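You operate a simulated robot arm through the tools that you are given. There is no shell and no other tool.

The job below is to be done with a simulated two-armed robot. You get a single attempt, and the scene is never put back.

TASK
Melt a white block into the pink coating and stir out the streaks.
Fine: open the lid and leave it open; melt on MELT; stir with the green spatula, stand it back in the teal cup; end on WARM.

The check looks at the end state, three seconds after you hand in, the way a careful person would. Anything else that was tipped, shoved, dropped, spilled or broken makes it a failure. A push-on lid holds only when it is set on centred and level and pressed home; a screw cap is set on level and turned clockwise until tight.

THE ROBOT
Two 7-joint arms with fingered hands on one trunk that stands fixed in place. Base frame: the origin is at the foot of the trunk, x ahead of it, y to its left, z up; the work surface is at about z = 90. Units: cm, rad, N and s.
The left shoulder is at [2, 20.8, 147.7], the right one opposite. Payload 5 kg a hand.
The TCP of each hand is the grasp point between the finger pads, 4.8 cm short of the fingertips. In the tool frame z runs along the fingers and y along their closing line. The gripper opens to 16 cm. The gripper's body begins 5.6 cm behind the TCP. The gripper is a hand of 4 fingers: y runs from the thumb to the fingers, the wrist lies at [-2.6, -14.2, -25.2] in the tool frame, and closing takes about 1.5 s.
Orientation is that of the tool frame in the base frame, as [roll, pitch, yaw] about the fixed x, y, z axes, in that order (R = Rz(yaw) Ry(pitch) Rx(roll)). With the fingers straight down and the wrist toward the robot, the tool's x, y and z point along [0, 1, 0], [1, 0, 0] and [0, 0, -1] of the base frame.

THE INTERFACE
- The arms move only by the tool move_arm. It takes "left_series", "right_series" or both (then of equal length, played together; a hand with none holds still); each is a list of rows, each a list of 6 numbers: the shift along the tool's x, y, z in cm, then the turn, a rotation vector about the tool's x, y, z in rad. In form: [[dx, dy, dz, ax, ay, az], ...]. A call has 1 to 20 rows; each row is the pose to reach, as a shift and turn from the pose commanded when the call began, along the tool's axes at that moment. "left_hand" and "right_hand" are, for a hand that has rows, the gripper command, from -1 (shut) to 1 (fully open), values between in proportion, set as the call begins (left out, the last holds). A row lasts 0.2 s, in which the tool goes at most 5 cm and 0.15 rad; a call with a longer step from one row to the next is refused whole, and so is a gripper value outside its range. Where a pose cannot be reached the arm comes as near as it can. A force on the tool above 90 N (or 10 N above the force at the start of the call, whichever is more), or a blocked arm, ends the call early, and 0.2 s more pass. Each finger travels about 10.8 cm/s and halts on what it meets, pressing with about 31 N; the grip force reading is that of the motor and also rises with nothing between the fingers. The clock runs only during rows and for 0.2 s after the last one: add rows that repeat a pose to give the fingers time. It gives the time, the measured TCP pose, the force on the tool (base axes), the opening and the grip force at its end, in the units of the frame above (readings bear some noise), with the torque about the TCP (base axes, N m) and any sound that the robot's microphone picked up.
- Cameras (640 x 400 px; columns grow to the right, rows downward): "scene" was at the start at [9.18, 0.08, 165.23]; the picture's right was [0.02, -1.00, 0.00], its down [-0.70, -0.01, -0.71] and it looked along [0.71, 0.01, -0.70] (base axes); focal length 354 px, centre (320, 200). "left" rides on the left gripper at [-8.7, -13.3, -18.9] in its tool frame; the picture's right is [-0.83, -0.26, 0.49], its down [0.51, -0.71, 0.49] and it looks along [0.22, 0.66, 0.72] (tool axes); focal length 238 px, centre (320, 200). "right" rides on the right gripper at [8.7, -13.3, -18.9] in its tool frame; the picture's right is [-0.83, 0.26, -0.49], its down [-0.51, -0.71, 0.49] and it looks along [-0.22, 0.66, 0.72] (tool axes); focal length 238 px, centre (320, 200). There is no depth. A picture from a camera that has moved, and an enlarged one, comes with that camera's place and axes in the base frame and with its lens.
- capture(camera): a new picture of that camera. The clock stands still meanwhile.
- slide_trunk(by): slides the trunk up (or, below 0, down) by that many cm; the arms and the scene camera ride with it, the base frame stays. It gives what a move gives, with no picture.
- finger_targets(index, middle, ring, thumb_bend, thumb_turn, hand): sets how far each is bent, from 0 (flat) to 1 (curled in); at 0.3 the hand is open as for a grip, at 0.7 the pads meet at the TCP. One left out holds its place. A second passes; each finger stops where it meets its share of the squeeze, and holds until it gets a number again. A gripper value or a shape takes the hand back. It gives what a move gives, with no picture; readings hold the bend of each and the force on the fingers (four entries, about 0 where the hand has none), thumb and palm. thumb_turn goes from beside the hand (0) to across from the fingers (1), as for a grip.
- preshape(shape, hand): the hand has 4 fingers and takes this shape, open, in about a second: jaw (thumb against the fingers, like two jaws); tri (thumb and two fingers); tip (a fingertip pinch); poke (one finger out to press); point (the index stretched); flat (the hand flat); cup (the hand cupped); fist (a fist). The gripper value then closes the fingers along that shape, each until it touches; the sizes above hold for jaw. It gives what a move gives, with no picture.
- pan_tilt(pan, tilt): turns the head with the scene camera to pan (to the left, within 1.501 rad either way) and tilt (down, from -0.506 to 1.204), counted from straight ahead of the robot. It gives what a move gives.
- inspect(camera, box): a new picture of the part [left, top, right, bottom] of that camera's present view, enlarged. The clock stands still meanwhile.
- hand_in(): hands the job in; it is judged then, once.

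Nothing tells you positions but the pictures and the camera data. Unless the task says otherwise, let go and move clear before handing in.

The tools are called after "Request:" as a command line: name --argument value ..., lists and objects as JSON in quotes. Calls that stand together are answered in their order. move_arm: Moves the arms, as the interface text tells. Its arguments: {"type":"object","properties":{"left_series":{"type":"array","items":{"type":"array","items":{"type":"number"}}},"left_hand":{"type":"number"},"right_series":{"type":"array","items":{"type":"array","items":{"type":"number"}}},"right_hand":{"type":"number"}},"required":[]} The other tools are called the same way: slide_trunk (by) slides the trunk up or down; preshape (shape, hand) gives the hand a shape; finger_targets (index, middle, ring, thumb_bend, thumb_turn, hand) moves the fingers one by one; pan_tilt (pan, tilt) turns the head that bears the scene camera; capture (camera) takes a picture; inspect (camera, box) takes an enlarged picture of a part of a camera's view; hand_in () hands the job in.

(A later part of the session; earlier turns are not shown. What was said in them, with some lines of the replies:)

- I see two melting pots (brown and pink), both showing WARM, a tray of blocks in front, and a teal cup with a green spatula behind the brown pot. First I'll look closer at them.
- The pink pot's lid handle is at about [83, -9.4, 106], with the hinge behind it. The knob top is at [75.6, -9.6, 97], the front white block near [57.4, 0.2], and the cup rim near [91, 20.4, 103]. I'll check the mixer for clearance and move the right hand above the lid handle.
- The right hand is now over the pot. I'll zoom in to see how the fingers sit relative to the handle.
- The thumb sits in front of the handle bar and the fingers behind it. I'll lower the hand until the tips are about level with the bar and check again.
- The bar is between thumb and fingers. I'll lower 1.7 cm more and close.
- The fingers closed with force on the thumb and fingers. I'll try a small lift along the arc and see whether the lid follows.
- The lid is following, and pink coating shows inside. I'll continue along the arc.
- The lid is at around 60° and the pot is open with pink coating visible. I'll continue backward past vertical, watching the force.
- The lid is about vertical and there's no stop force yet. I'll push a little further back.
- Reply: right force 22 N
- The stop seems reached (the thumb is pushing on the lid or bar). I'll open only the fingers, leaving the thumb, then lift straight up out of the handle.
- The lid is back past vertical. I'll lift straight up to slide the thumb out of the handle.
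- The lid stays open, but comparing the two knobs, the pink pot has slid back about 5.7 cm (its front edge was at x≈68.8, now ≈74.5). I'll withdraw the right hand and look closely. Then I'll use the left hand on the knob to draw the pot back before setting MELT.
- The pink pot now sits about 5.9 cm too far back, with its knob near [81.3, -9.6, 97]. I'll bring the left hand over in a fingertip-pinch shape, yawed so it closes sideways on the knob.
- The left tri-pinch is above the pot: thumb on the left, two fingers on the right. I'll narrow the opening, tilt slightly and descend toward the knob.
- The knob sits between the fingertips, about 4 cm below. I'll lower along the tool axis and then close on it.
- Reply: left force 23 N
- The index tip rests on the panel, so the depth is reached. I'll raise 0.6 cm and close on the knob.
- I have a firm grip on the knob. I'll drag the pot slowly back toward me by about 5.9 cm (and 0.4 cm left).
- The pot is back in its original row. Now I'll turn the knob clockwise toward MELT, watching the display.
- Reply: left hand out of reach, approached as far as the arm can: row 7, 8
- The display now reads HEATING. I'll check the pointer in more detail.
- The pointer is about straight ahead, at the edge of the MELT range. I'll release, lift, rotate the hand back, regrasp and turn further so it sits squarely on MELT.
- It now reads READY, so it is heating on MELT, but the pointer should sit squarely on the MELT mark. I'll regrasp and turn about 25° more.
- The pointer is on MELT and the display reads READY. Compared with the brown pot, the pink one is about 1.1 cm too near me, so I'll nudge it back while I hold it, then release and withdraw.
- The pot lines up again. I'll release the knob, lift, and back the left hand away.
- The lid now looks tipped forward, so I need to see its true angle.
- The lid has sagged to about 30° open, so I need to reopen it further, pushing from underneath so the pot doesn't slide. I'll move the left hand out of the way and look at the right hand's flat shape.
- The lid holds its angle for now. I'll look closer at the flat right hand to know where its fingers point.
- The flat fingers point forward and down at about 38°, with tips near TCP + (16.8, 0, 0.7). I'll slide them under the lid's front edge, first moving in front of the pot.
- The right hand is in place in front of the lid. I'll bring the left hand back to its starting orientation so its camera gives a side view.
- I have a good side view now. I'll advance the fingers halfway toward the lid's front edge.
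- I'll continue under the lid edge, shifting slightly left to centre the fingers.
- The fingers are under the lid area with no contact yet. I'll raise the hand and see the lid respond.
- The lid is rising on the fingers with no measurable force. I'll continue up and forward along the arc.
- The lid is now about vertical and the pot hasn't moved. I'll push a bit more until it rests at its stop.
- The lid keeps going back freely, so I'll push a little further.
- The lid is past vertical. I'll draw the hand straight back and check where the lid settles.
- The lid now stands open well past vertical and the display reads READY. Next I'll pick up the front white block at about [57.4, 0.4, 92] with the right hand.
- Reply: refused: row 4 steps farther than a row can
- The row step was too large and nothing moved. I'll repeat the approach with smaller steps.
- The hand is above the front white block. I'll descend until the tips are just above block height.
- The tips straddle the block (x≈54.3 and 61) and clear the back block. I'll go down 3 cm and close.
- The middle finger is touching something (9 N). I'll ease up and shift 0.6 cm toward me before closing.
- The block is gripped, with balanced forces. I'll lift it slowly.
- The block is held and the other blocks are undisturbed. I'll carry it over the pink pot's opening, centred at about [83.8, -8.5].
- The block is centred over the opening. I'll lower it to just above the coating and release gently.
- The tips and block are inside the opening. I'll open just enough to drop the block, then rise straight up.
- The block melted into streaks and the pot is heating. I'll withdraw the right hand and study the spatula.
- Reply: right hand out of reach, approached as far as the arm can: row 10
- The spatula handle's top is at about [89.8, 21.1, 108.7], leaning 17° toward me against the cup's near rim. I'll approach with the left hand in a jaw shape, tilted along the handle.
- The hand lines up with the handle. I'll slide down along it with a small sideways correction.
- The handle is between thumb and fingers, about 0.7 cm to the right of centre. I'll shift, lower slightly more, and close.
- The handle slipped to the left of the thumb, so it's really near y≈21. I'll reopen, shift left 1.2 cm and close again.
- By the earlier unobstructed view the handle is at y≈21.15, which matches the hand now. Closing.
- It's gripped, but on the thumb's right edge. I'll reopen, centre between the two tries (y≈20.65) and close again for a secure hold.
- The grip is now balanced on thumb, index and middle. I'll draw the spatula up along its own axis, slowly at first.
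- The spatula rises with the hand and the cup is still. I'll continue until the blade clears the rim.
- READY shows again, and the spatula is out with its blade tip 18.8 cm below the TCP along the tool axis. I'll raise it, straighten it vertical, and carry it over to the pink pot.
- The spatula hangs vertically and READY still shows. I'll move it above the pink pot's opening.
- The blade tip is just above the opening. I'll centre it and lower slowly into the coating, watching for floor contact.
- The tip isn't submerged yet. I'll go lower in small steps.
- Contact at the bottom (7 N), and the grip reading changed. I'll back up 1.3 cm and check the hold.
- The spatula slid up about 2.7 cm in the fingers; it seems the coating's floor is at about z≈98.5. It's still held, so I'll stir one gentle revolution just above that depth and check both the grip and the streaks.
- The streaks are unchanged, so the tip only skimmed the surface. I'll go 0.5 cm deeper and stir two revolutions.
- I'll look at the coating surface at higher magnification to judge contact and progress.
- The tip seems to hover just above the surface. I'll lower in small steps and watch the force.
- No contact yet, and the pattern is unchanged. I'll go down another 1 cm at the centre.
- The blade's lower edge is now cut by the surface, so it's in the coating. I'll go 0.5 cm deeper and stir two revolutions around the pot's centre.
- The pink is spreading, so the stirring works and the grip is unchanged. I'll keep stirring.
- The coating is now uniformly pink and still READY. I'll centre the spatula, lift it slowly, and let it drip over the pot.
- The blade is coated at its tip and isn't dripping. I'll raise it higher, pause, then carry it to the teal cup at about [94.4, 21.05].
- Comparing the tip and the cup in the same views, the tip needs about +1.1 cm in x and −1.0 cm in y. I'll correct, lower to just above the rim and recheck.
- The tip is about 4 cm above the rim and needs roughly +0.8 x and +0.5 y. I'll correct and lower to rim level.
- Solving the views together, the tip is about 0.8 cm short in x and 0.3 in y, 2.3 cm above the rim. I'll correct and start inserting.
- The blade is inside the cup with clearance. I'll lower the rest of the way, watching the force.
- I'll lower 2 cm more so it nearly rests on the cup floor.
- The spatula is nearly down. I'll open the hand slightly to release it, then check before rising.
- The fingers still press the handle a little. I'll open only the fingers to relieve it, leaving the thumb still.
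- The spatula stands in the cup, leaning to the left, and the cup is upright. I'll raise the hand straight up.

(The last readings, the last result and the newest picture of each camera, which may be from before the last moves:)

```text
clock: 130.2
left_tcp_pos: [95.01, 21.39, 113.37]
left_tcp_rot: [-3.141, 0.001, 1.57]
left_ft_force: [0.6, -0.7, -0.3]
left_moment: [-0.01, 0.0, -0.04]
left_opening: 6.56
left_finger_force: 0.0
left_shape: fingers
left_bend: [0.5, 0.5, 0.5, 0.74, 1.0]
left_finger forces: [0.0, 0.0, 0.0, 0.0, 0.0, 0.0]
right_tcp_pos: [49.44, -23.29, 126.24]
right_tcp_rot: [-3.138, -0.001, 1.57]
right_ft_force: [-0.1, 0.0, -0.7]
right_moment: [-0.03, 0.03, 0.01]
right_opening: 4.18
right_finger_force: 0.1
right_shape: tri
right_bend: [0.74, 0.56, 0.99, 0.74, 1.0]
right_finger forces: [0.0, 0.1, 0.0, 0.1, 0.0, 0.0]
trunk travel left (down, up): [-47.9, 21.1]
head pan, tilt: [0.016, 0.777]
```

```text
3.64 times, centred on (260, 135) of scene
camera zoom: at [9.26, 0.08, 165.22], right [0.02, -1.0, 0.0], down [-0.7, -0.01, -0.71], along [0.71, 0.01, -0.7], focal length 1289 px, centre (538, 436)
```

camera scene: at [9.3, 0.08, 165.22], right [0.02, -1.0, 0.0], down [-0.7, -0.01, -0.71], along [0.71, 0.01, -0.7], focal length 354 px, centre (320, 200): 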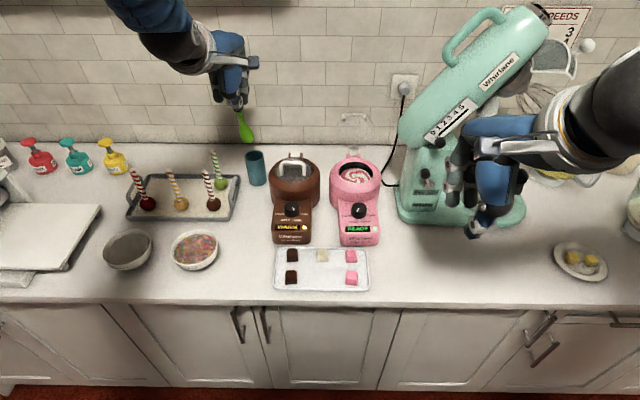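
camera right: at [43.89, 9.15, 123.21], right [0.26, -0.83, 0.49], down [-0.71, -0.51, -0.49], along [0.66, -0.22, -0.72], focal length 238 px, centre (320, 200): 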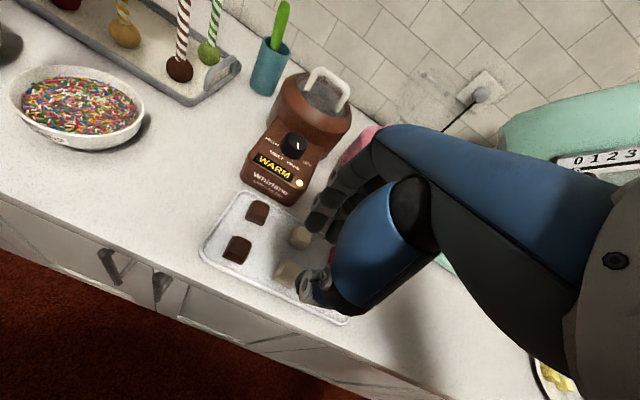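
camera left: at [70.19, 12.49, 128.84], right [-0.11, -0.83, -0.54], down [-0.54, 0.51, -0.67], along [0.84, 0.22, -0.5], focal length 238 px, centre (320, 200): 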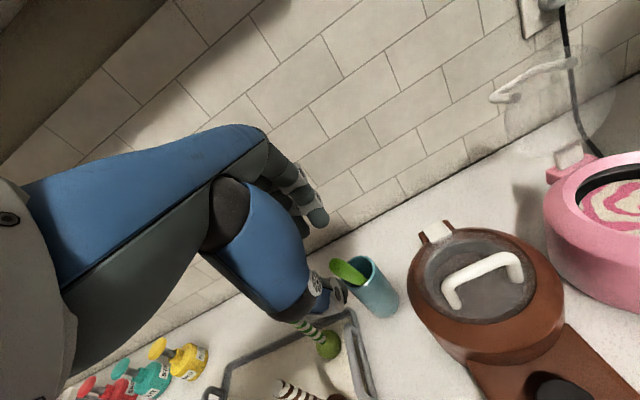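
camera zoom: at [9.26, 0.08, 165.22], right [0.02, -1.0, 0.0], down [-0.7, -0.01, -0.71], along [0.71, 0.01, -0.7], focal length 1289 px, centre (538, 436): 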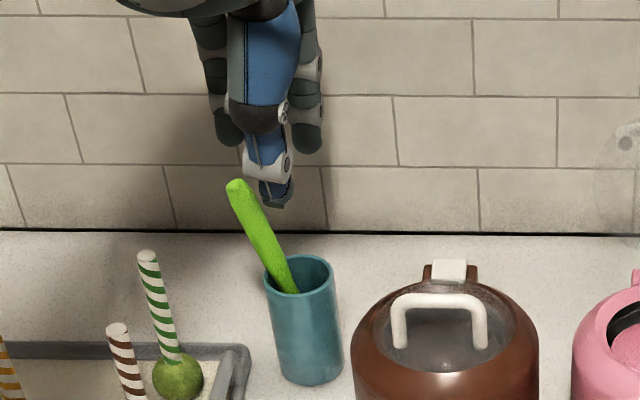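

The spatula stands in the teal cup. I'll raise the left hand clear, back away, and set it up for the knob.

Request:
move_arm --left_series '[[0, 0, -3, 0, 0, 0], [0, 0, -6, 0, 0, 0], [0, 0, -9, 0, 0, 0], [0, 0, -12, 0, 0, 0], [0, -3, -14, 0, 0, 0], [0, -7, -15, 0, 0, 0], [0, -11, -15, 0, 0, 0], [0, -15, -15, 0, 0, 0], [0, -19, -15, 0, 0, 0], [0, -22, -15, 0, 0, 0]]'

Request:
preshape --hand "left" --shape "tri"

Request:
capture --camera "scene"

Request:
inspect --camera "scene" --box '[320, 120, 410, 250]'

Request:
inspect --camera "scene" --box '[340, 190, 400, 250]'

```text
clock: 132.4
left_tcp_pos: [72.93, 21.36, 128.47]
left_tcp_rot: [3.139, 0.001, 1.571]
left_ft_force: [-1.2, 0.6, 0.4]
left_moment: [-0.03, -0.05, 0.04]
left_opening: 6.56
left_finger_force: 0.1
left_shape: fingers
left_bend: [0.5, 0.5, 0.5, 0.74, 1.0]
left_finger forces: [0.0, 0.0, 0.0, 0.0, 0.0, 0.0]
right_tcp_pos: [49.23, -23.32, 126.34]
right_tcp_rot: [-3.14, 0.001, 1.571]
right_ft_force: [-0.3, 0.3, -0.1]
right_moment: [0.01, -0.04, -0.04]
right_opening: 4.18
right_finger_force: 0.0
right_shape: tri
right_bend: [0.74, 0.56, 0.99, 0.74, 1.0]
right_finger forces: [0.0, 0.0, 0.1, 0.0, 0.0, 0.0]
trunk travel left (down, up): [-47.9, 21.1]
head pan, tilt: [0.016, 0.777]
```

```text
clock: 133.3
left_tcp_pos: [72.98, 21.3, 128.37]
left_tcp_rot: [-3.141, 0.002, 1.571]
left_ft_force: [0.1, -0.4, 1.0]
left_moment: [-0.01, 0.02, 0.0]
left_opening: 15.97
left_finger_force: 0.1
left_shape: tri
left_bend: [0.3, 0.3, 0.99, 0.3, 0.98]
left_finger forces: [0.0, 0.0, 0.0, 0.0, 0.0, 0.1]
right_tcp_pos: [49.39, -23.35, 126.26]
right_tcp_rot: [-3.138, 0.0, 1.571]
right_ft_force: [0.3, 0.4, -0.1]
right_moment: [0.04, -0.01, 0.0]
right_opening: 4.17
right_finger_force: 0.1
right_shape: tri
right_bend: [0.74, 0.56, 0.99, 0.74, 1.0]
right_finger forces: [0.0, 0.1, 0.2, 0.0, 0.0, 0.0]
trunk travel left (down, up): [-47.9, 21.1]
head pan, tilt: [0.016, 0.777]
```

```text
taken
camera scene: at [9.19, 0.07, 165.23], right [0.02, -1.0, 0.0], down [-0.7, -0.01, -0.71], along [0.71, 0.01, -0.7], focal length 354 px, centre (320, 200)
```

scene: 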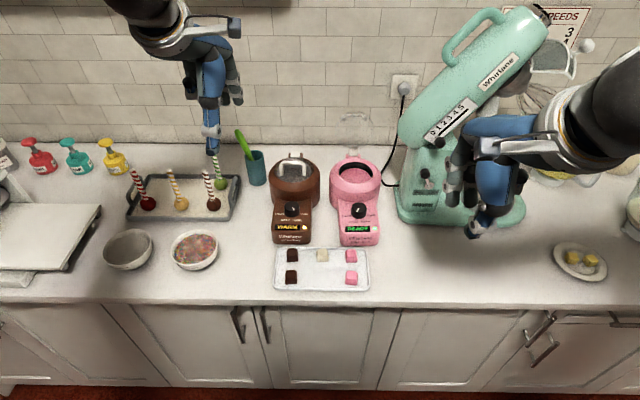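

```text
3.08 times, centred on (365, 185) of scene
camera zoom: at [9.19, 0.07, 165.23], right [0.02, -1.0, 0.0], down [-0.7, -0.01, -0.71], along [0.71, 0.01, -0.7], focal length 1090 px, centre (182, 246)
```

zoom: 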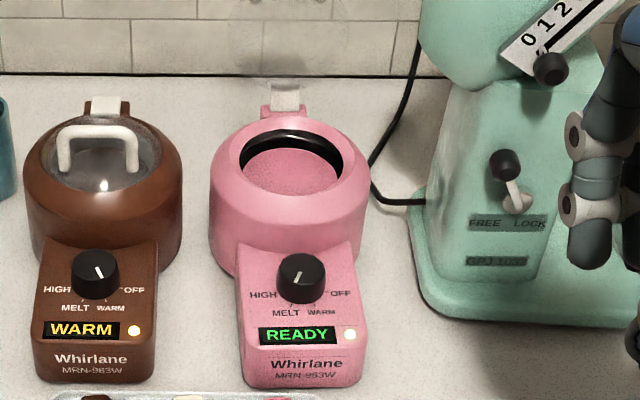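

```text
6.67 times, centred on (370, 220) of scene
camera zoom: at [9.19, 0.07, 165.23], right [0.02, -1.0, 0.0], down [-0.7, -0.01, -0.71], along [0.71, 0.01, -0.7], focal length 2362 px, centre (-13, 67)
```

zoom: 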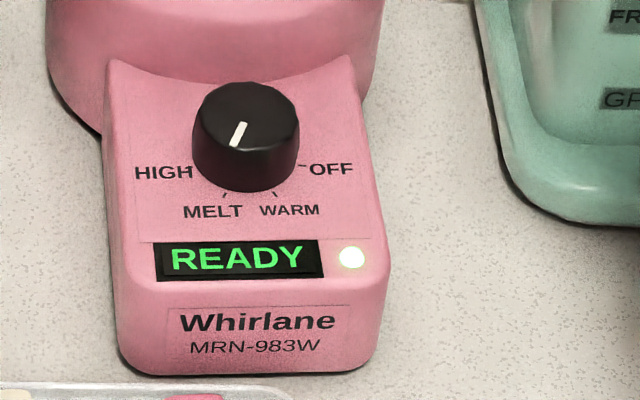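

The pot is pink and smooth, the pointer is on MELT, and the lid is open. I'll bring the left pinch over the knob, pre-rotated clockwise so I can turn back counter-clockwise to WARM.

Request:
move_arm --left_series '[[-2.56, 0, 0.7, 0, 0, 0.1309], [-5.12, 0, 1.4, 0, 0, 0.2618], [-7.68, -0.1, 2.1, 0, 0, 0.3927], [-10.24, -0.1, 2.8, 0, 0, 0.5236], [-12.8, -0.2, 3.5, 0, 0, 0.6545], [-15.36, -0.2, 4.2, 0, 0, 0.7854], [-17.92, -0.3, 4.9, 0, 0, 0.9163], [-20.48, -0.3, 5.6, 0, 0, 1.0472], [-23.04, -0.4, 6.3, 0, 0, 1.1781], [-25.6, -0.4, 7, 0, 0, 1.309], [-28.16, -0.45, 7.7, 0, 0, 1.4399], [-30.7, -0.45, 8.4, 0, 0, 1.5708], [-30.7, -0.45, 8.4, 0, 0, 1.5708]]' --left_hand -0.2

Request:
move_arm --left_series '[[0, 0, 0, 0, 0.08, 0], [0, 0, 0, 0, 0.15, 0]]'

Request:
move_arm --left_series '[[0, 0, 3, 0, 0, 0.13], [0, 0, 6, 0, 0, 0.26], [0, 0, 9, 0, 0, 0.38], [0, 0, 12, 0, 0, 0.38], [0, 0, 14, 0, 0, 0.38], [0, 0, 14, 0, 0, 0.38]]'

Request:
inspect --camera "scene" --box '[320, 120, 410, 250]'

Request:
inspect --camera "right" --box '[190, 80, 330, 220]'

Request:
capture --camera "left"

```text
clock: 136.1
left_tcp_pos: [72.52, -9.36, 120.11]
left_tcp_rot: [3.141, -0.001, -0.002]
left_ft_force: [1.1, -0.5, 0.9]
left_moment: [-0.02, -0.02, 0.02]
left_opening: 6.42
left_finger_force: 0.0
left_shape: tri
left_bend: [0.74, 0.49, 0.99, 0.72, 1.0]
left_finger forces: [0.0, 0.0, 0.0, 0.0, 0.0, 0.0]
right_tcp_pos: [49.26, -23.18, 126.31]
right_tcp_rot: [-3.137, 0.003, 1.572]
right_ft_force: [-0.4, 0.4, 0.0]
right_moment: [-0.04, -0.06, -0.04]
right_opening: 4.13
right_finger_force: 0.0
right_shape: tri
right_bend: [0.74, 0.56, 0.99, 0.74, 1.0]
right_finger forces: [0.0, 0.1, 0.0, 0.0, 0.0, 0.1]
trunk travel left (down, up): [-47.9, 21.1]
head pan, tilt: [0.016, 0.777]
```

```text
clock: 136.7
left_tcp_pos: [72.51, -9.33, 120.08]
left_tcp_rot: [-3.14, -0.151, 0.001]
left_ft_force: [-0.6, -0.1, 0.1]
left_moment: [-0.04, -0.02, -0.04]
left_opening: 6.41
left_finger_force: 0.0
left_shape: tri
left_bend: [0.74, 0.49, 0.99, 0.72, 1.0]
left_finger forces: [0.0, 0.1, 0.0, 0.0, 0.1, 0.1]
right_tcp_pos: [49.35, -23.28, 126.29]
right_tcp_rot: [-3.138, 0.001, 1.571]
right_ft_force: [-0.1, 0.4, 0.6]
right_moment: [0.02, -0.03, -0.01]
right_opening: 4.16
right_finger_force: 0.0
right_shape: tri
right_bend: [0.74, 0.56, 0.99, 0.74, 1.0]
right_finger forces: [0.1, 0.1, 0.0, 0.0, 0.1, 0.0]
trunk travel left (down, up): [-47.9, 21.1]
head pan, tilt: [0.016, 0.777]
```

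```text
clock: 138.1
left_tcp_pos: [74.57, -9.45, 106.25]
left_tcp_rot: [-3.085, -0.139, -0.384]
left_ft_force: [-0.1, -0.5, -0.5]
left_moment: [-0.01, -0.02, 0.01]
left_opening: 6.43
left_finger_force: 0.0
left_shape: tri
left_bend: [0.74, 0.49, 0.99, 0.72, 1.0]
left_finger forces: [0.1, 0.0, 0.0, 0.0, 0.0, 0.1]
right_tcp_pos: [49.34, -23.36, 126.29]
right_tcp_rot: [-3.139, 0.0, 1.569]
right_ft_force: [-0.6, 0.0, -0.9]
right_moment: [-0.03, -0.01, 0.04]
right_opening: 4.16
right_finger_force: 0.0
right_shape: tri
right_bend: [0.74, 0.56, 0.99, 0.74, 1.0]
right_finger forces: [0.0, 0.1, 0.1, 0.0, 0.0, 0.0]
trunk travel left (down, up): [-47.9, 21.1]
head pan, tilt: [0.016, 0.777]
```

```text
3.08 times, centred on (365, 185) of scene
camera zoom: at [9.17, 0.06, 165.23], right [0.02, -1.0, 0.0], down [-0.7, -0.01, -0.71], along [0.71, 0.01, -0.7], focal length 1090 px, centre (182, 246)
```

zoom: 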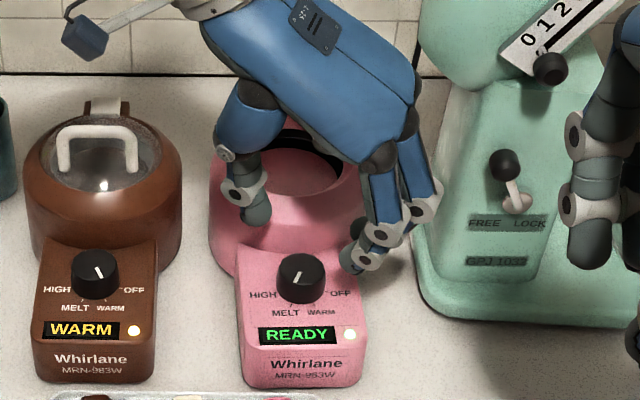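

```text
2.86 times, centred on (260, 150) of right
camera zoom: at [36.13, -14.6, 145.25], right [0.26, -0.83, 0.49], down [-0.71, -0.51, -0.49], along [0.65, -0.22, -0.72], focal length 681 px, centre (491, 343)
```

zoom: 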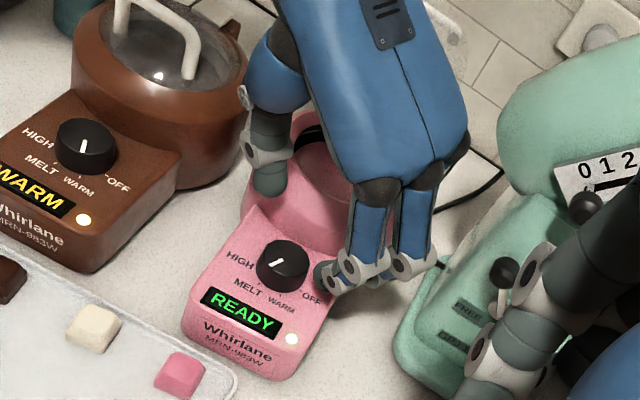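

```text
taken
camera left: at [68.72, 6.17, 124.44], right [-0.6, 0.55, -0.58], down [0.8, 0.47, -0.38], along [0.07, -0.69, -0.72], focal length 238 px, centre (320, 200)
```

left: 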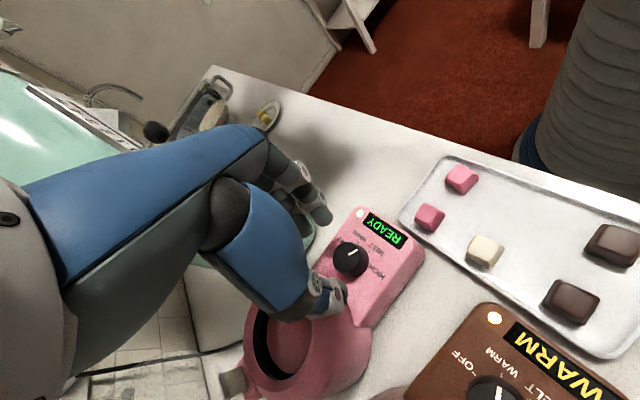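

The pinch straddles the knob. I'll descend the last 4.2 cm, close, and turn counter-clockwise.

Request:
move_arm --left_series '[[0, 0, 1.5, 0, 0, 0], [0, 0, 3, 0, 0, 0], [0, 0, 4.2, 0, 0, 0], [0, 0, 4.2, 0, 0, 0]]'

Request:
inspect --camera "scene" --box '[320, 160, 410, 250]'

Request:
inspect --camera "left" --box '[260, 200, 440, 350]'

```text
clock: 139.1
left_tcp_pos: [75.13, -9.46, 102.14]
left_tcp_rot: [-3.084, -0.139, -0.383]
left_ft_force: [-1.0, 0.8, -0.1]
left_moment: [0.0, 0.02, 0.02]
left_opening: 6.42
left_finger_force: 0.1
left_shape: tri
left_bend: [0.74, 0.49, 0.99, 0.72, 1.0]
left_finger forces: [0.0, 0.1, 0.1, 0.0, 0.0, 0.0]
right_tcp_pos: [49.3, -23.32, 126.21]
right_tcp_rot: [-3.138, 0.0, 1.57]
right_ft_force: [0.0, 1.0, -0.1]
right_moment: [-0.01, 0.01, -0.01]
right_opening: 4.14
right_finger_force: 0.0
right_shape: tri
right_bend: [0.74, 0.56, 0.99, 0.74, 1.0]
right_finger forces: [0.0, 0.0, 0.1, 0.0, 0.0, 0.1]
trunk travel left (down, up): [-47.9, 21.1]
head pan, tilt: [0.016, 0.777]
```

```text
4.44 times, centred on (365, 205) of scene
camera zoom: at [9.18, 0.06, 165.23], right [0.02, -1.0, 0.0], down [-0.7, -0.01, -0.71], along [0.71, 0.01, -0.7], focal length 1575 px, centre (120, 178)
```

zoom: 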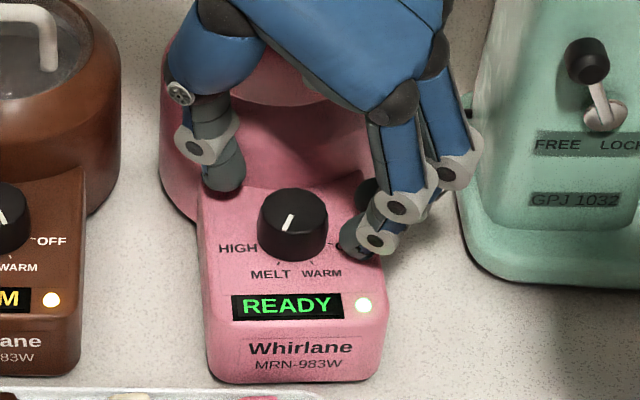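

```text
2.67 times, centred on (350, 275) of left
camera zoom: at [69.35, 6.19, 120.31], right [-0.6, 0.55, -0.58], down [0.8, 0.47, -0.38], along [0.07, -0.69, -0.72], focal length 636 px, centre (240, 0)
```

zoom: 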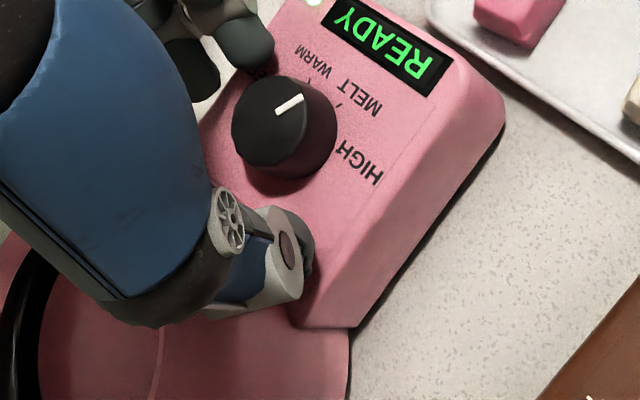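

It's well centred. Closing and turning counter-clockwise toward WARM.

Request:
move_arm --left_series '[[0, 0, 0, 0, 0, 0], [0, 0, 0, 0, 0, 0], [0, 0, 0, 0, 0, 0], [0, 0, 0, 0, 0, 0], [0, 0, 0, 0, 0, 0], [0, 0, 0, 0, 0, 0]]' --left_hand -1

Request:
move_arm --left_series '[[0, 0, 0, 0, 0, -0.1], [0, 0, 0, 0, 0, -0.2], [0, 0, 0, 0, 0, -0.3], [0, 0, 0, 0, 0, -0.4], [0, 0, 0, 0, 0, -0.5], [0, 0, 0, 0, 0, -0.6], [0, 0, 0, 0, 0, -0.7], [0, 0, 0, 0, 0, -0.75], [0, 0, 0, 0, 0, -0.75]]'

Request:
inspect --camera "scene" --box '[320, 160, 410, 250]'

Request:
inspect --camera "scene" --box '[260, 130, 420, 260]'

Request:
inspect --camera "left" --box '[260, 200, 440, 350]'

```text
clock: 140.5
left_tcp_pos: [75.36, -9.36, 102.01]
left_tcp_rot: [-3.087, -0.14, -0.383]
left_ft_force: [-0.9, 6.1, -0.4]
left_moment: [0.04, 0.23, -0.04]
left_opening: 1.67
left_finger_force: 31.0
left_shape: tri
left_bend: [0.73, 0.71, 1.0, 0.74, 1.0]
left_finger forces: [18.8, 0.1, 0.0, 0.0, 23.9, 0.0]
right_tcp_pos: [49.34, -23.37, 126.32]
right_tcp_rot: [-3.138, 0.001, 1.57]
right_ft_force: [0.6, -0.4, 0.1]
right_moment: [0.02, 0.0, 0.01]
right_opening: 4.17
right_finger_force: 0.0
right_shape: tri
right_bend: [0.74, 0.56, 0.99, 0.74, 1.0]
right_finger forces: [0.1, 0.1, 0.1, 0.0, 0.1, 0.0]
trunk travel left (down, up): [-47.9, 21.1]
head pan, tilt: [0.016, 0.777]
```

```text
clock: 142.5
left_tcp_pos: [75.23, -9.54, 101.93]
left_tcp_rot: [3.087, -0.136, 0.373]
left_ft_force: [-5.7, 0.1, 0.5]
left_moment: [0.19, 0.24, -0.07]
left_opening: 1.59
left_finger_force: 31.1
left_shape: tri
left_bend: [0.73, 0.71, 1.0, 0.74, 1.0]
left_finger forces: [18.1, 0.0, 0.0, 0.0, 24.5, 0.0]
right_tcp_pos: [49.28, -23.35, 126.22]
right_tcp_rot: [-3.137, 0.0, 1.57]
right_ft_force: [0.3, -0.6, -0.9]
right_moment: [-0.01, 0.02, 0.0]
right_opening: 4.15
right_finger_force: 0.0
right_shape: tri
right_bend: [0.74, 0.56, 0.99, 0.74, 1.0]
right_finger forces: [0.1, 0.0, 0.1, 0.1, 0.0, 0.0]
trunk travel left (down, up): [-47.9, 21.1]
head pan, tilt: [0.016, 0.777]
```

```text
4.44 times, centred on (365, 205) of scene
camera zoom: at [9.15, 0.05, 165.23], right [0.02, -1.0, 0.0], down [-0.7, -0.01, -0.71], along [0.71, 0.01, -0.7], focal length 1575 px, centre (120, 178)
```

zoom: 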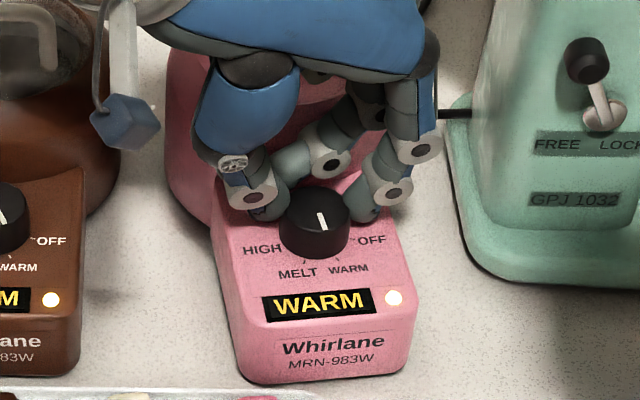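

```text
3.08 times, centred on (340, 195) of scene
camera zoom: at [9.15, 0.05, 165.23], right [0.02, -1.0, 0.0], down [-0.7, -0.01, -0.71], along [0.71, 0.01, -0.7], focal length 1090 px, centre (258, 215)
```

zoom: 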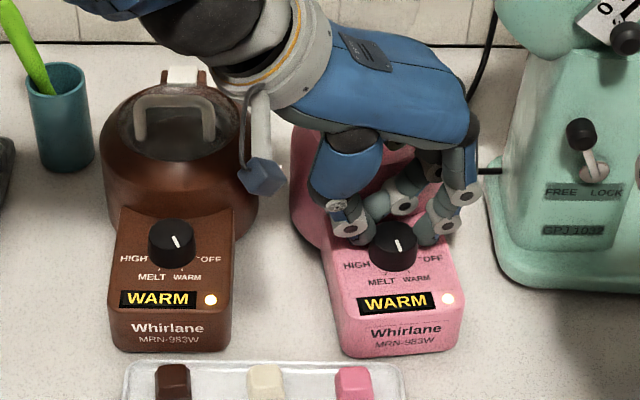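

```text
2.67 times, centred on (350, 275) of left
camera zoom: at [59.65, -0.18, 118.83], right [-0.79, -0.06, -0.61], down [0.29, 0.84, -0.45], along [0.54, -0.53, -0.65], focal length 636 px, centre (240, 0)
```

zoom: 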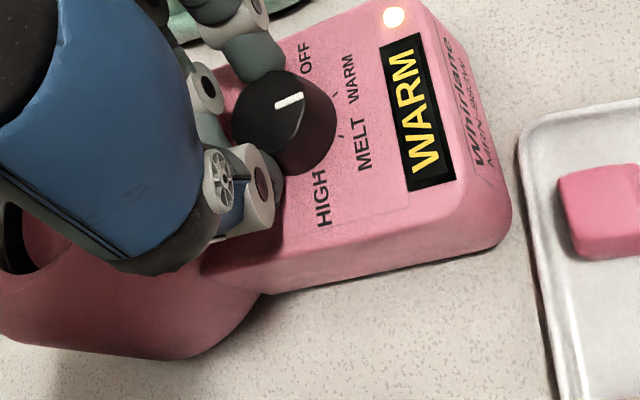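

The display reads WARM, but the pot's front has swung right by about 1.3 cm at the knob. While still holding the knob I'll ease the front back to the left.

Request:
move_arm --left_series '[[0.1, -0.25, 0, 0, 0, 0], [0.2, -0.5, 0, 0, 0, 0], [0.3, -0.75, 0, 0, 0, 0], [0.4, -1.0, 0, 0, 0, 0], [0.47, -1.25, 0, 0, 0, 0], [0.47, -1.25, 0, 0, 0, 0]]'

Request:
inspect --camera "scene" --box '[260, 130, 420, 260]'

Request:
inspect --camera "left" --box '[260, 200, 440, 350]'

```text
clock: 143.9
left_tcp_pos: [75.19, -8.15, 102.14]
left_tcp_rot: [3.087, -0.14, 0.375]
left_ft_force: [-1.6, -1.9, -0.3]
left_moment: [0.0, 0.06, -0.02]
left_opening: 1.6
left_finger_force: 30.6
left_shape: tri
left_bend: [0.73, 0.71, 1.0, 0.74, 1.0]
left_finger forces: [19.8, 0.1, 0.1, 0.1, 23.3, 0.1]
right_tcp_pos: [49.32, -23.38, 126.3]
right_tcp_rot: [-3.139, 0.0, 1.573]
right_ft_force: [-1.1, 0.3, 0.1]
right_moment: [-0.01, -0.01, 0.0]
right_opening: 4.17
right_finger_force: 0.0
right_shape: tri
right_bend: [0.74, 0.56, 0.99, 0.74, 1.0]
right_finger forces: [0.0, 0.1, 0.0, 0.0, 0.0, 0.0]
trunk travel left (down, up): [-47.9, 21.1]
head pan, tilt: [0.016, 0.777]
```

```text
3.08 times, centred on (340, 195) of scene
camera zoom: at [9.22, 0.03, 165.23], right [0.02, -1.0, 0.0], down [-0.7, -0.01, -0.71], along [0.71, 0.01, -0.7], focal length 1090 px, centre (258, 215)
```

zoom: 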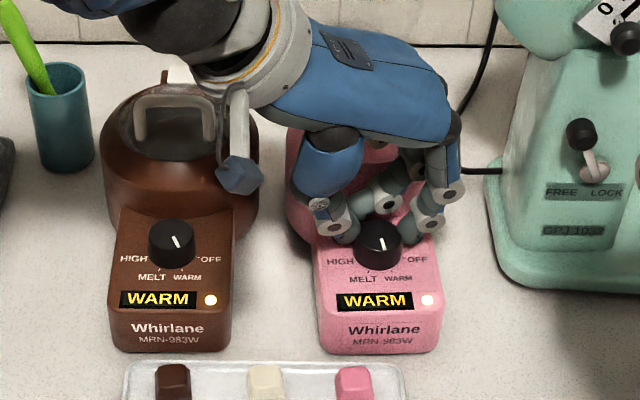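

```text
2.67 times, centred on (350, 275) of left
camera zoom: at [59.79, 1.2, 118.85], right [-0.79, -0.06, -0.61], down [0.29, 0.84, -0.45], along [0.54, -0.53, -0.65], focal length 636 px, centre (240, 0)
```

zoom: 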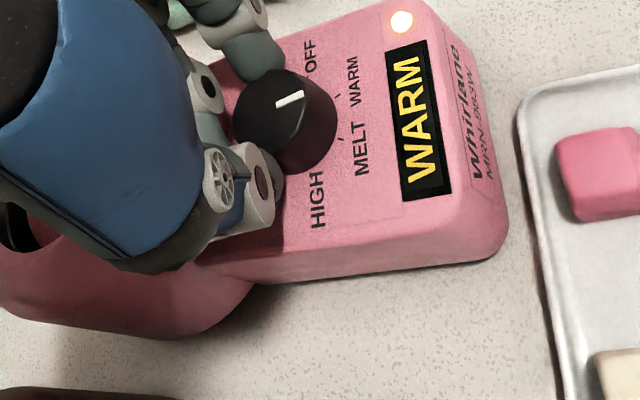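

The pot is back in line. Let me check the pointer against the brown pot's WARM setting at high zoom.

Request:
inspect --camera "scene" --box '[340, 190, 400, 250]'

Request:
inspect --camera "scene" --box '[265, 190, 325, 250]'

```text
6.67 times, centred on (370, 220) of scene
camera zoom: at [9.22, 0.03, 165.23], right [0.02, -1.0, 0.0], down [-0.7, -0.01, -0.71], along [0.71, 0.01, -0.7], focal length 2362 px, centre (-13, 67)
```

zoom: 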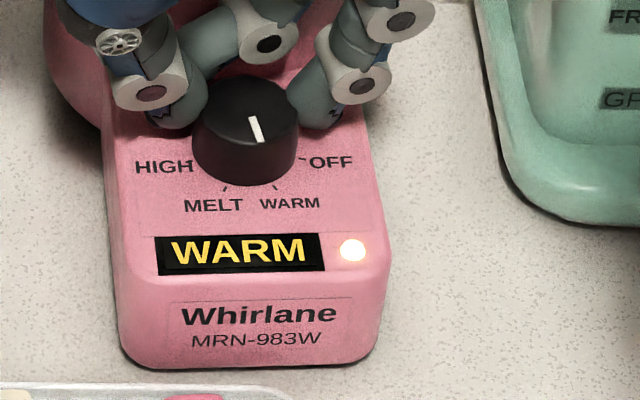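

```text
6.67 times, centred on (295, 220) of scene
camera zoom: at [9.22, 0.03, 165.23], right [0.02, -1.0, 0.0], down [-0.7, -0.01, -0.71], along [0.71, 0.01, -0.7], focal length 2362 px, centre (487, 67)
```

zoom: 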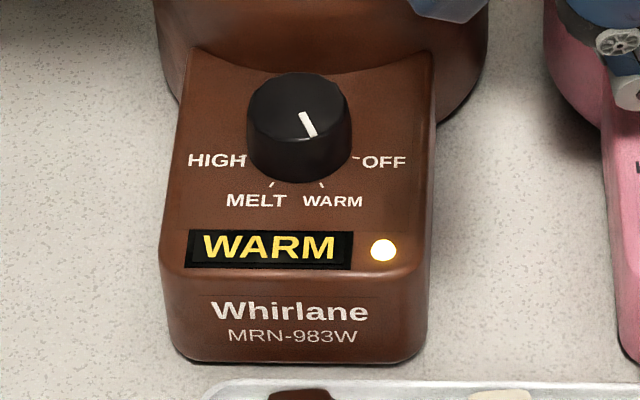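

The display says WARM, but the pointer is about 10° short of the WARM mark. I'll turn 0.2 rad further.

Request:
move_arm --left_series '[[0, 0, 0, 0, 0, -0.07], [0, 0, 0, 0, 0, -0.14], [0, 0, 0, 0, 0, -0.21], [0, 0, 0, 0, 0, -0.21]]'

Request:
inspect --camera "scene" --box '[340, 190, 400, 250]'

Request:
inspect --camera "scene" --box '[260, 130, 420, 260]'

```text
clock: 144.9
left_tcp_pos: [75.15, -8.09, 102.02]
left_tcp_rot: [3.059, -0.126, 0.587]
left_ft_force: [-5.3, -2.4, -0.2]
left_moment: [0.4, -0.01, -0.08]
left_opening: 1.57
left_finger_force: 30.9
left_shape: tri
left_bend: [0.73, 0.71, 1.0, 0.74, 1.0]
left_finger forces: [17.1, 6.7, 0.0, 0.1, 26.6, 0.0]
right_tcp_pos: [49.3, -23.28, 126.33]
right_tcp_rot: [-3.139, 0.001, 1.573]
right_ft_force: [-0.3, 0.9, -0.3]
right_moment: [0.02, 0.0, 0.0]
right_opening: 4.16
right_finger_force: 0.1
right_shape: tri
right_bend: [0.74, 0.56, 0.99, 0.74, 1.0]
right_finger forces: [0.0, 0.0, 0.0, 0.1, 0.0, 0.0]
trunk travel left (down, up): [-47.9, 21.1]
head pan, tilt: [0.016, 0.777]
```

```text
6.67 times, centred on (370, 220) of scene
camera zoom: at [9.16, 0.06, 165.23], right [0.02, -1.0, 0.0], down [-0.7, -0.01, -0.71], along [0.71, 0.01, -0.7], focal length 2362 px, centre (-13, 67)
```

zoom: 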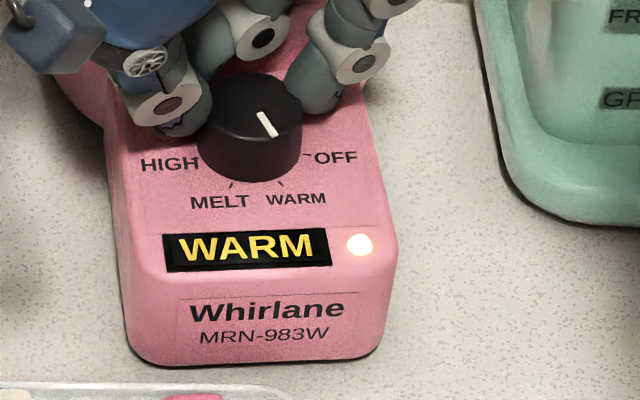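

```text
3.08 times, centred on (340, 195) of scene
camera zoom: at [9.16, 0.06, 165.23], right [0.02, -1.0, 0.0], down [-0.7, -0.01, -0.71], along [0.71, 0.01, -0.7], focal length 1090 px, centre (258, 215)
```

zoom: 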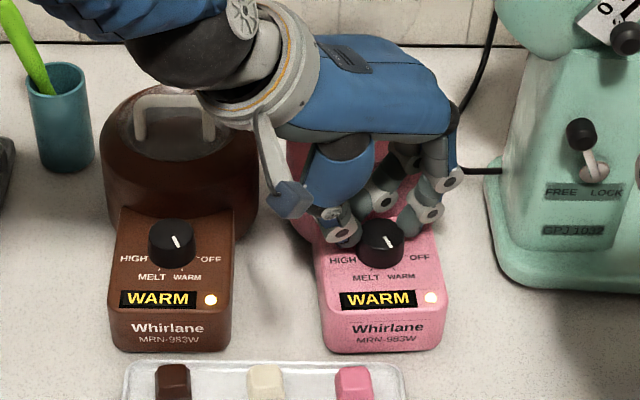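

The pointer now matches WARM and the pot is in line. I'll release and lift straight off the knob.

Request:
move_arm --left_series '[[0, 0, 0, 0, 0, 0], [0, 0, 0, 0, 0, 0], [0, 0, 0, 0, 0, 0], [0, 0, 0, 0, 0, 0], [0, 0, -2, 0, 0, 0], [0, 0, -5, 0, 0, 0], [0, 0, -9, 0, 0, 0], [0, 0, -13, 0, 0, 0], [0, 0, -17, 0, 0, 0], [0, 0, -21, 0, 0, 0], [0, 0, -22, 0, 0, 0]]' --left_hand -0.2

Request:
capture --camera "scene"

Request:
inspect --camera "scene" --box '[260, 130, 420, 260]'

Request:
inspect --camera "right" --box '[130, 20, 330, 220]'

```text
clock: 147.3
left_tcp_pos: [72.02, -8.1, 123.69]
left_tcp_rot: [3.06, -0.123, 0.587]
left_ft_force: [0.6, -0.7, 0.1]
left_moment: [0.01, 0.01, 0.05]
left_opening: 6.35
left_finger_force: 0.2
left_shape: tri
left_bend: [0.74, 0.49, 0.99, 0.72, 1.0]
left_finger forces: [0.1, 0.1, 0.1, 0.1, 0.0, 0.1]
right_tcp_pos: [49.3, -23.28, 126.32]
right_tcp_rot: [-3.138, 0.0, 1.57]
right_ft_force: [0.9, -0.2, -0.1]
right_moment: [0.03, 0.04, -0.02]
right_opening: 4.16
right_finger_force: 0.0
right_shape: tri
right_bend: [0.74, 0.56, 0.99, 0.74, 1.0]
right_finger forces: [0.0, 0.0, 0.0, 0.1, 0.0, 0.1]
trunk travel left (down, up): [-47.9, 21.1]
head pan, tilt: [0.016, 0.777]
```

```text
taken
camera scene: at [9.23, 0.04, 165.22], right [0.02, -1.0, 0.0], down [-0.7, -0.01, -0.71], along [0.71, 0.01, -0.7], focal length 354 px, centre (320, 200)
```

scene: 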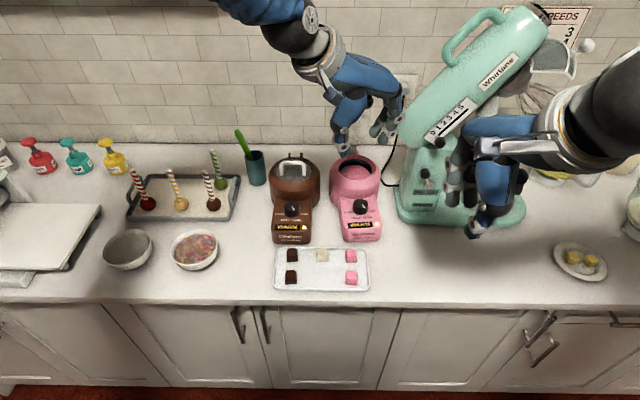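

```text
3.08 times, centred on (340, 195) of scene
camera zoom: at [9.23, 0.04, 165.22], right [0.02, -1.0, 0.0], down [-0.7, -0.01, -0.71], along [0.71, 0.01, -0.7], focal length 1090 px, centre (258, 215)
```

zoom: 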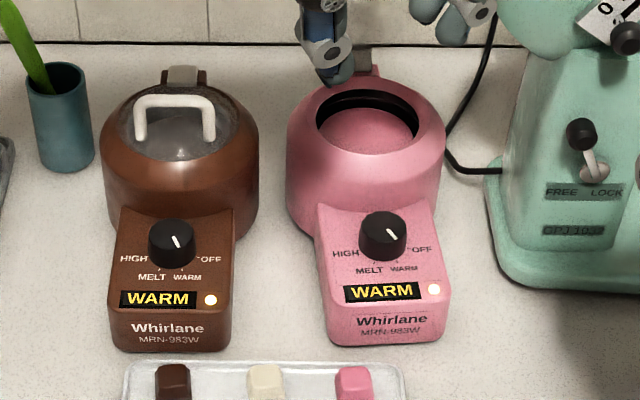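

```text
2.00 times, centred on (230, 120) of right
camera zoom: at [36.18, -14.61, 145.22], right [0.26, -0.83, 0.49], down [-0.71, -0.51, -0.49], along [0.65, -0.22, -0.73], focal length 477 px, centre (500, 360)
```

zoom: 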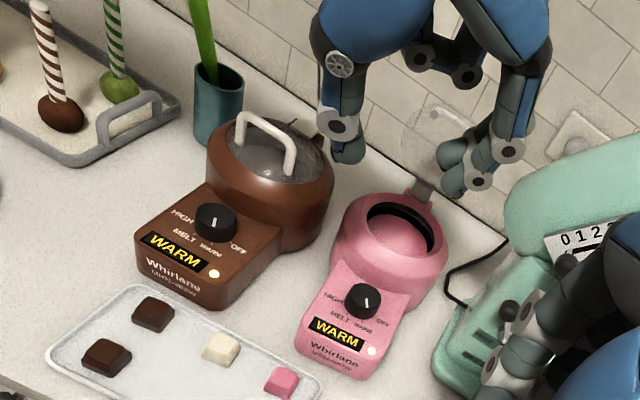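

WARM shows on the display, the lid is open, and the coating is smooth. I'll move the left hand clear and take final looks.

Request:
move_arm --left_series '[[0, -2, -2, 0, 0, 0], [0, -6, -3.8, 0, 0, 0], [0, -10, -3.8, 0, 0, 0], [0, -14, -3.8, 0, 0, 0], [0, -18, -3.8, 0, 0, 0], [0, -21.4, -3.8, 0, 0, 0], [-3, -22, -3.8, 0, 0, 0], [-7, -22, -3.8, 0, 0, 0]]'

Request:
capture --camera "scene"

Request:
inspect --camera "scene" --box '[220, 90, 420, 260]'

Request:
inspect --camera "scene" --box '[330, 100, 400, 200]'

Request:
inspect --camera "right" --box '[130, 20, 330, 220]'

```text
clock: 149.1
left_tcp_pos: [53.24, 6.26, 124.9]
left_tcp_rot: [3.061, -0.127, 0.585]
left_ft_force: [-0.4, -1.1, 0.2]
left_moment: [0.13, -0.02, 0.03]
left_opening: 6.35
left_finger_force: 0.0
left_shape: tri
left_bend: [0.74, 0.49, 0.99, 0.72, 1.0]
left_finger forces: [0.0, 0.1, 0.1, 0.0, 0.1, 0.1]
right_tcp_pos: [49.15, -23.5, 126.16]
right_tcp_rot: [-3.137, -0.001, 1.57]
right_ft_force: [-1.3, 0.1, 0.7]
right_moment: [0.06, -0.05, 0.02]
right_opening: 4.15
right_finger_force: 0.1
right_shape: tri
right_bend: [0.74, 0.56, 0.99, 0.74, 1.0]
right_finger forces: [0.0, 0.0, 0.0, 0.0, 0.0, 0.1]
trunk travel left (down, up): [-47.9, 21.1]
head pan, tilt: [0.016, 0.777]
```

```text
taken
camera scene: at [9.04, -0.17, 165.24], right [0.02, -1.0, 0.0], down [-0.7, -0.01, -0.71], along [0.71, 0.01, -0.7], focal length 354 px, centre (320, 200)
```

scene: 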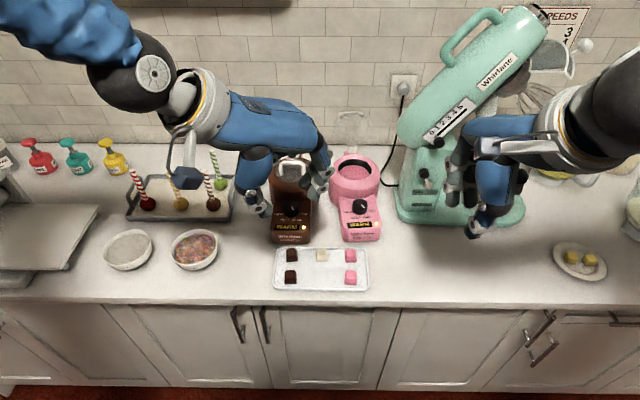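

```text
2.35 times, centred on (320, 175) of scene
camera zoom: at [9.04, -0.17, 165.24], right [0.02, -1.0, 0.0], down [-0.7, -0.01, -0.71], along [0.71, 0.01, -0.7], focal length 834 px, centre (320, 259)
```

zoom: 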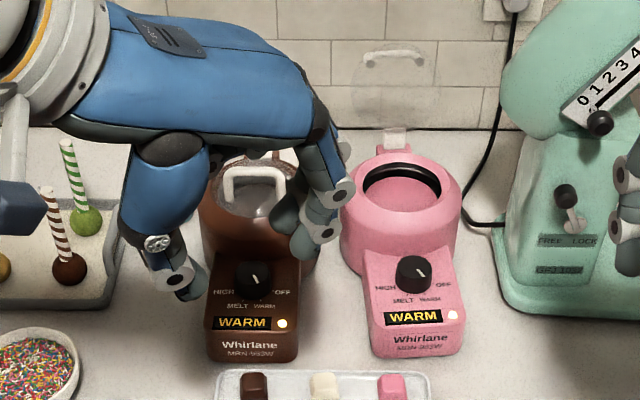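

```text
4.00 times, centred on (365, 150) of scene
camera zoom: at [9.04, -0.17, 165.24], right [0.02, -1.0, 0.0], down [-0.7, -0.01, -0.71], along [0.71, 0.01, -0.7], focal length 1418 px, centre (140, 400)
```

zoom: 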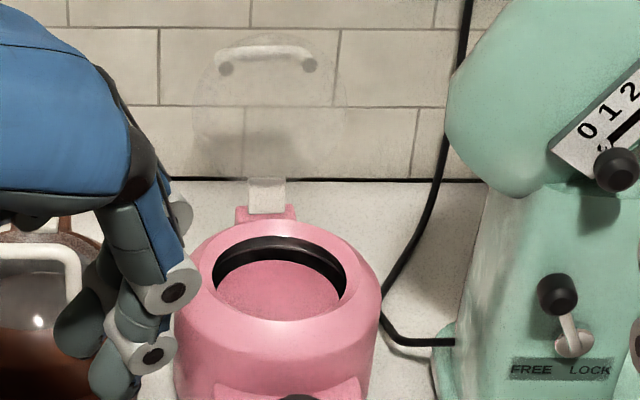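

```text
2.00 times, centred on (230, 120) of right
camera zoom: at [36.02, -14.81, 145.25], right [0.26, -0.84, 0.48], down [-0.71, -0.51, -0.49], along [0.65, -0.22, -0.72], focal length 477 px, centre (500, 360)
```

zoom: 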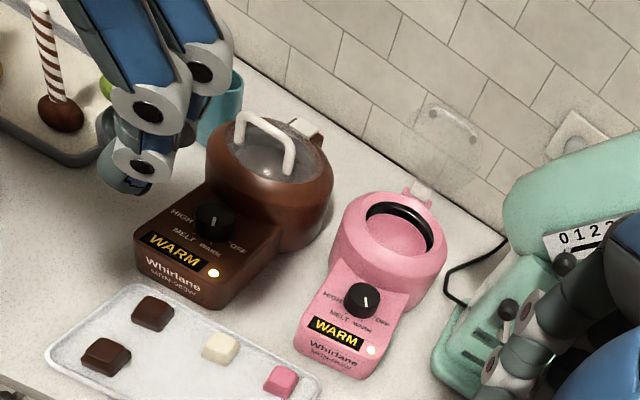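

Everything looks right. I'll move the left hand a bit farther away and take a last close look at the coating and the cup.

Request:
move_arm --left_series '[[0, -4, -2, 0, 0, 0], [0, -8, -4, 0, 0, 0], [0, -12, -6, 0, 0, 0], [0, -16, -8, 0, 0, 0], [0, -16, -8, 0, 0, 0]]'

Request:
inspect --camera "scene" --box '[340, 150, 390, 190]'

Request:
inspect --camera "scene" --box '[200, 100, 420, 300]'

Request:
inspect --camera "right" --box '[100, 0, 330, 220]'

```text
clock: 150.3
left_tcp_pos: [43.88, 19.68, 131.31]
left_tcp_rot: [3.061, -0.124, 0.586]
left_ft_force: [1.6, -0.5, -0.1]
left_moment: [0.12, 0.11, -0.02]
left_opening: 6.37
left_finger_force: 0.0
left_shape: tri
left_bend: [0.74, 0.49, 0.99, 0.72, 1.0]
left_finger forces: [0.0, 0.0, 0.1, 0.0, 0.1, 0.0]
right_tcp_pos: [49.47, -23.47, 126.14]
right_tcp_rot: [-3.138, -0.002, 1.569]
right_ft_force: [0.8, -1.5, -0.3]
right_moment: [0.1, 0.08, 0.04]
right_opening: 4.17
right_finger_force: 0.2
right_shape: tri
right_bend: [0.74, 0.56, 0.99, 0.74, 1.0]
right_finger forces: [0.0, 0.0, 0.0, 0.1, 0.0, 0.1]
trunk travel left (down, up): [-47.9, 21.1]
head pan, tilt: [0.016, 0.777]
```

```text
10.00 times, centred on (365, 170) of scene
camera zoom: at [9.41, -0.13, 165.21], right [0.02, -1.0, 0.0], down [-0.7, -0.01, -0.71], along [0.71, 0.01, -0.7], focal length 3544 px, centre (-130, 500)
```

zoom: 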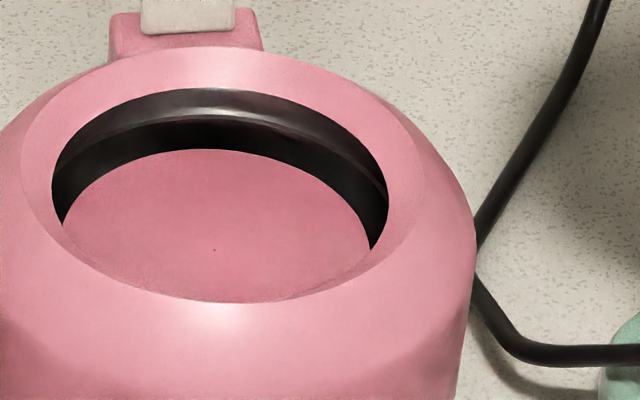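

```text
2.00 times, centred on (310, 200) of scene
camera zoom: at [9.41, -0.13, 165.21], right [0.02, -1.0, 0.0], down [-0.7, -0.01, -0.71], along [0.71, 0.01, -0.7], focal length 709 px, centre (340, 200)
```

zoom: 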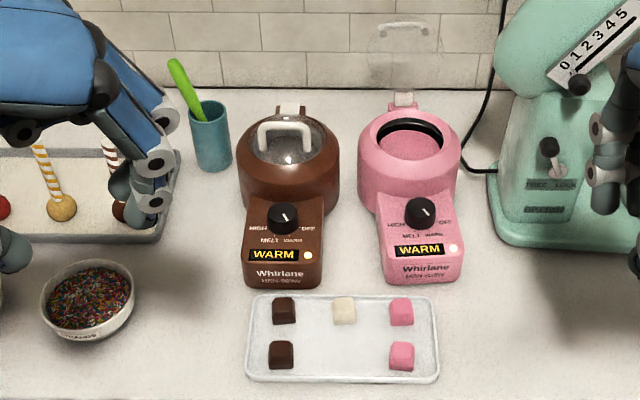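

```text
1.82 times, centred on (215, 110) of right
camera zoom: at [36.36, -14.78, 145.16], right [0.26, -0.84, 0.48], down [-0.71, -0.51, -0.49], along [0.65, -0.22, -0.73], focal length 433 px, centre (511, 364)
```

zoom: 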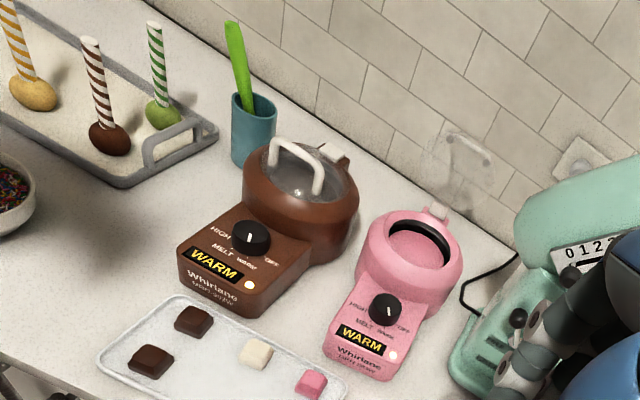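

The coating is evenly pink, the lid is open, and the display reads WARM with the pointer on WARM. The spatula stands in the upright teal cup, the other items look untouched, and both hands are clear. Handing in.

Request:
hand_in

```text
The job is handed in.
```

The white block is melted into the pink coating and stirred until no streaks show. I've handed the job in and don't have the result yet.

- **Lid:** open, leaning back past vertical.
- **Heat:** I melted the block on MELT. The display now reads WARM and the pointer is on WARM.
- **Spatula:** the green spatula is back in the teal cup, standing and leaning to one side, with coating still on its tip. The cup is upright.
- **Pink pot:** I shoved it back nearly 6 cm while opening the lid the first time, then pulled it back by its knob. It ended about 1 cm further back than it started and turned slightly, about 7°. A strict check could count that as shoved.
- **Everything else:** nothing else looked tipped, dropped or spilled in the last pictures, and both hands are clear.
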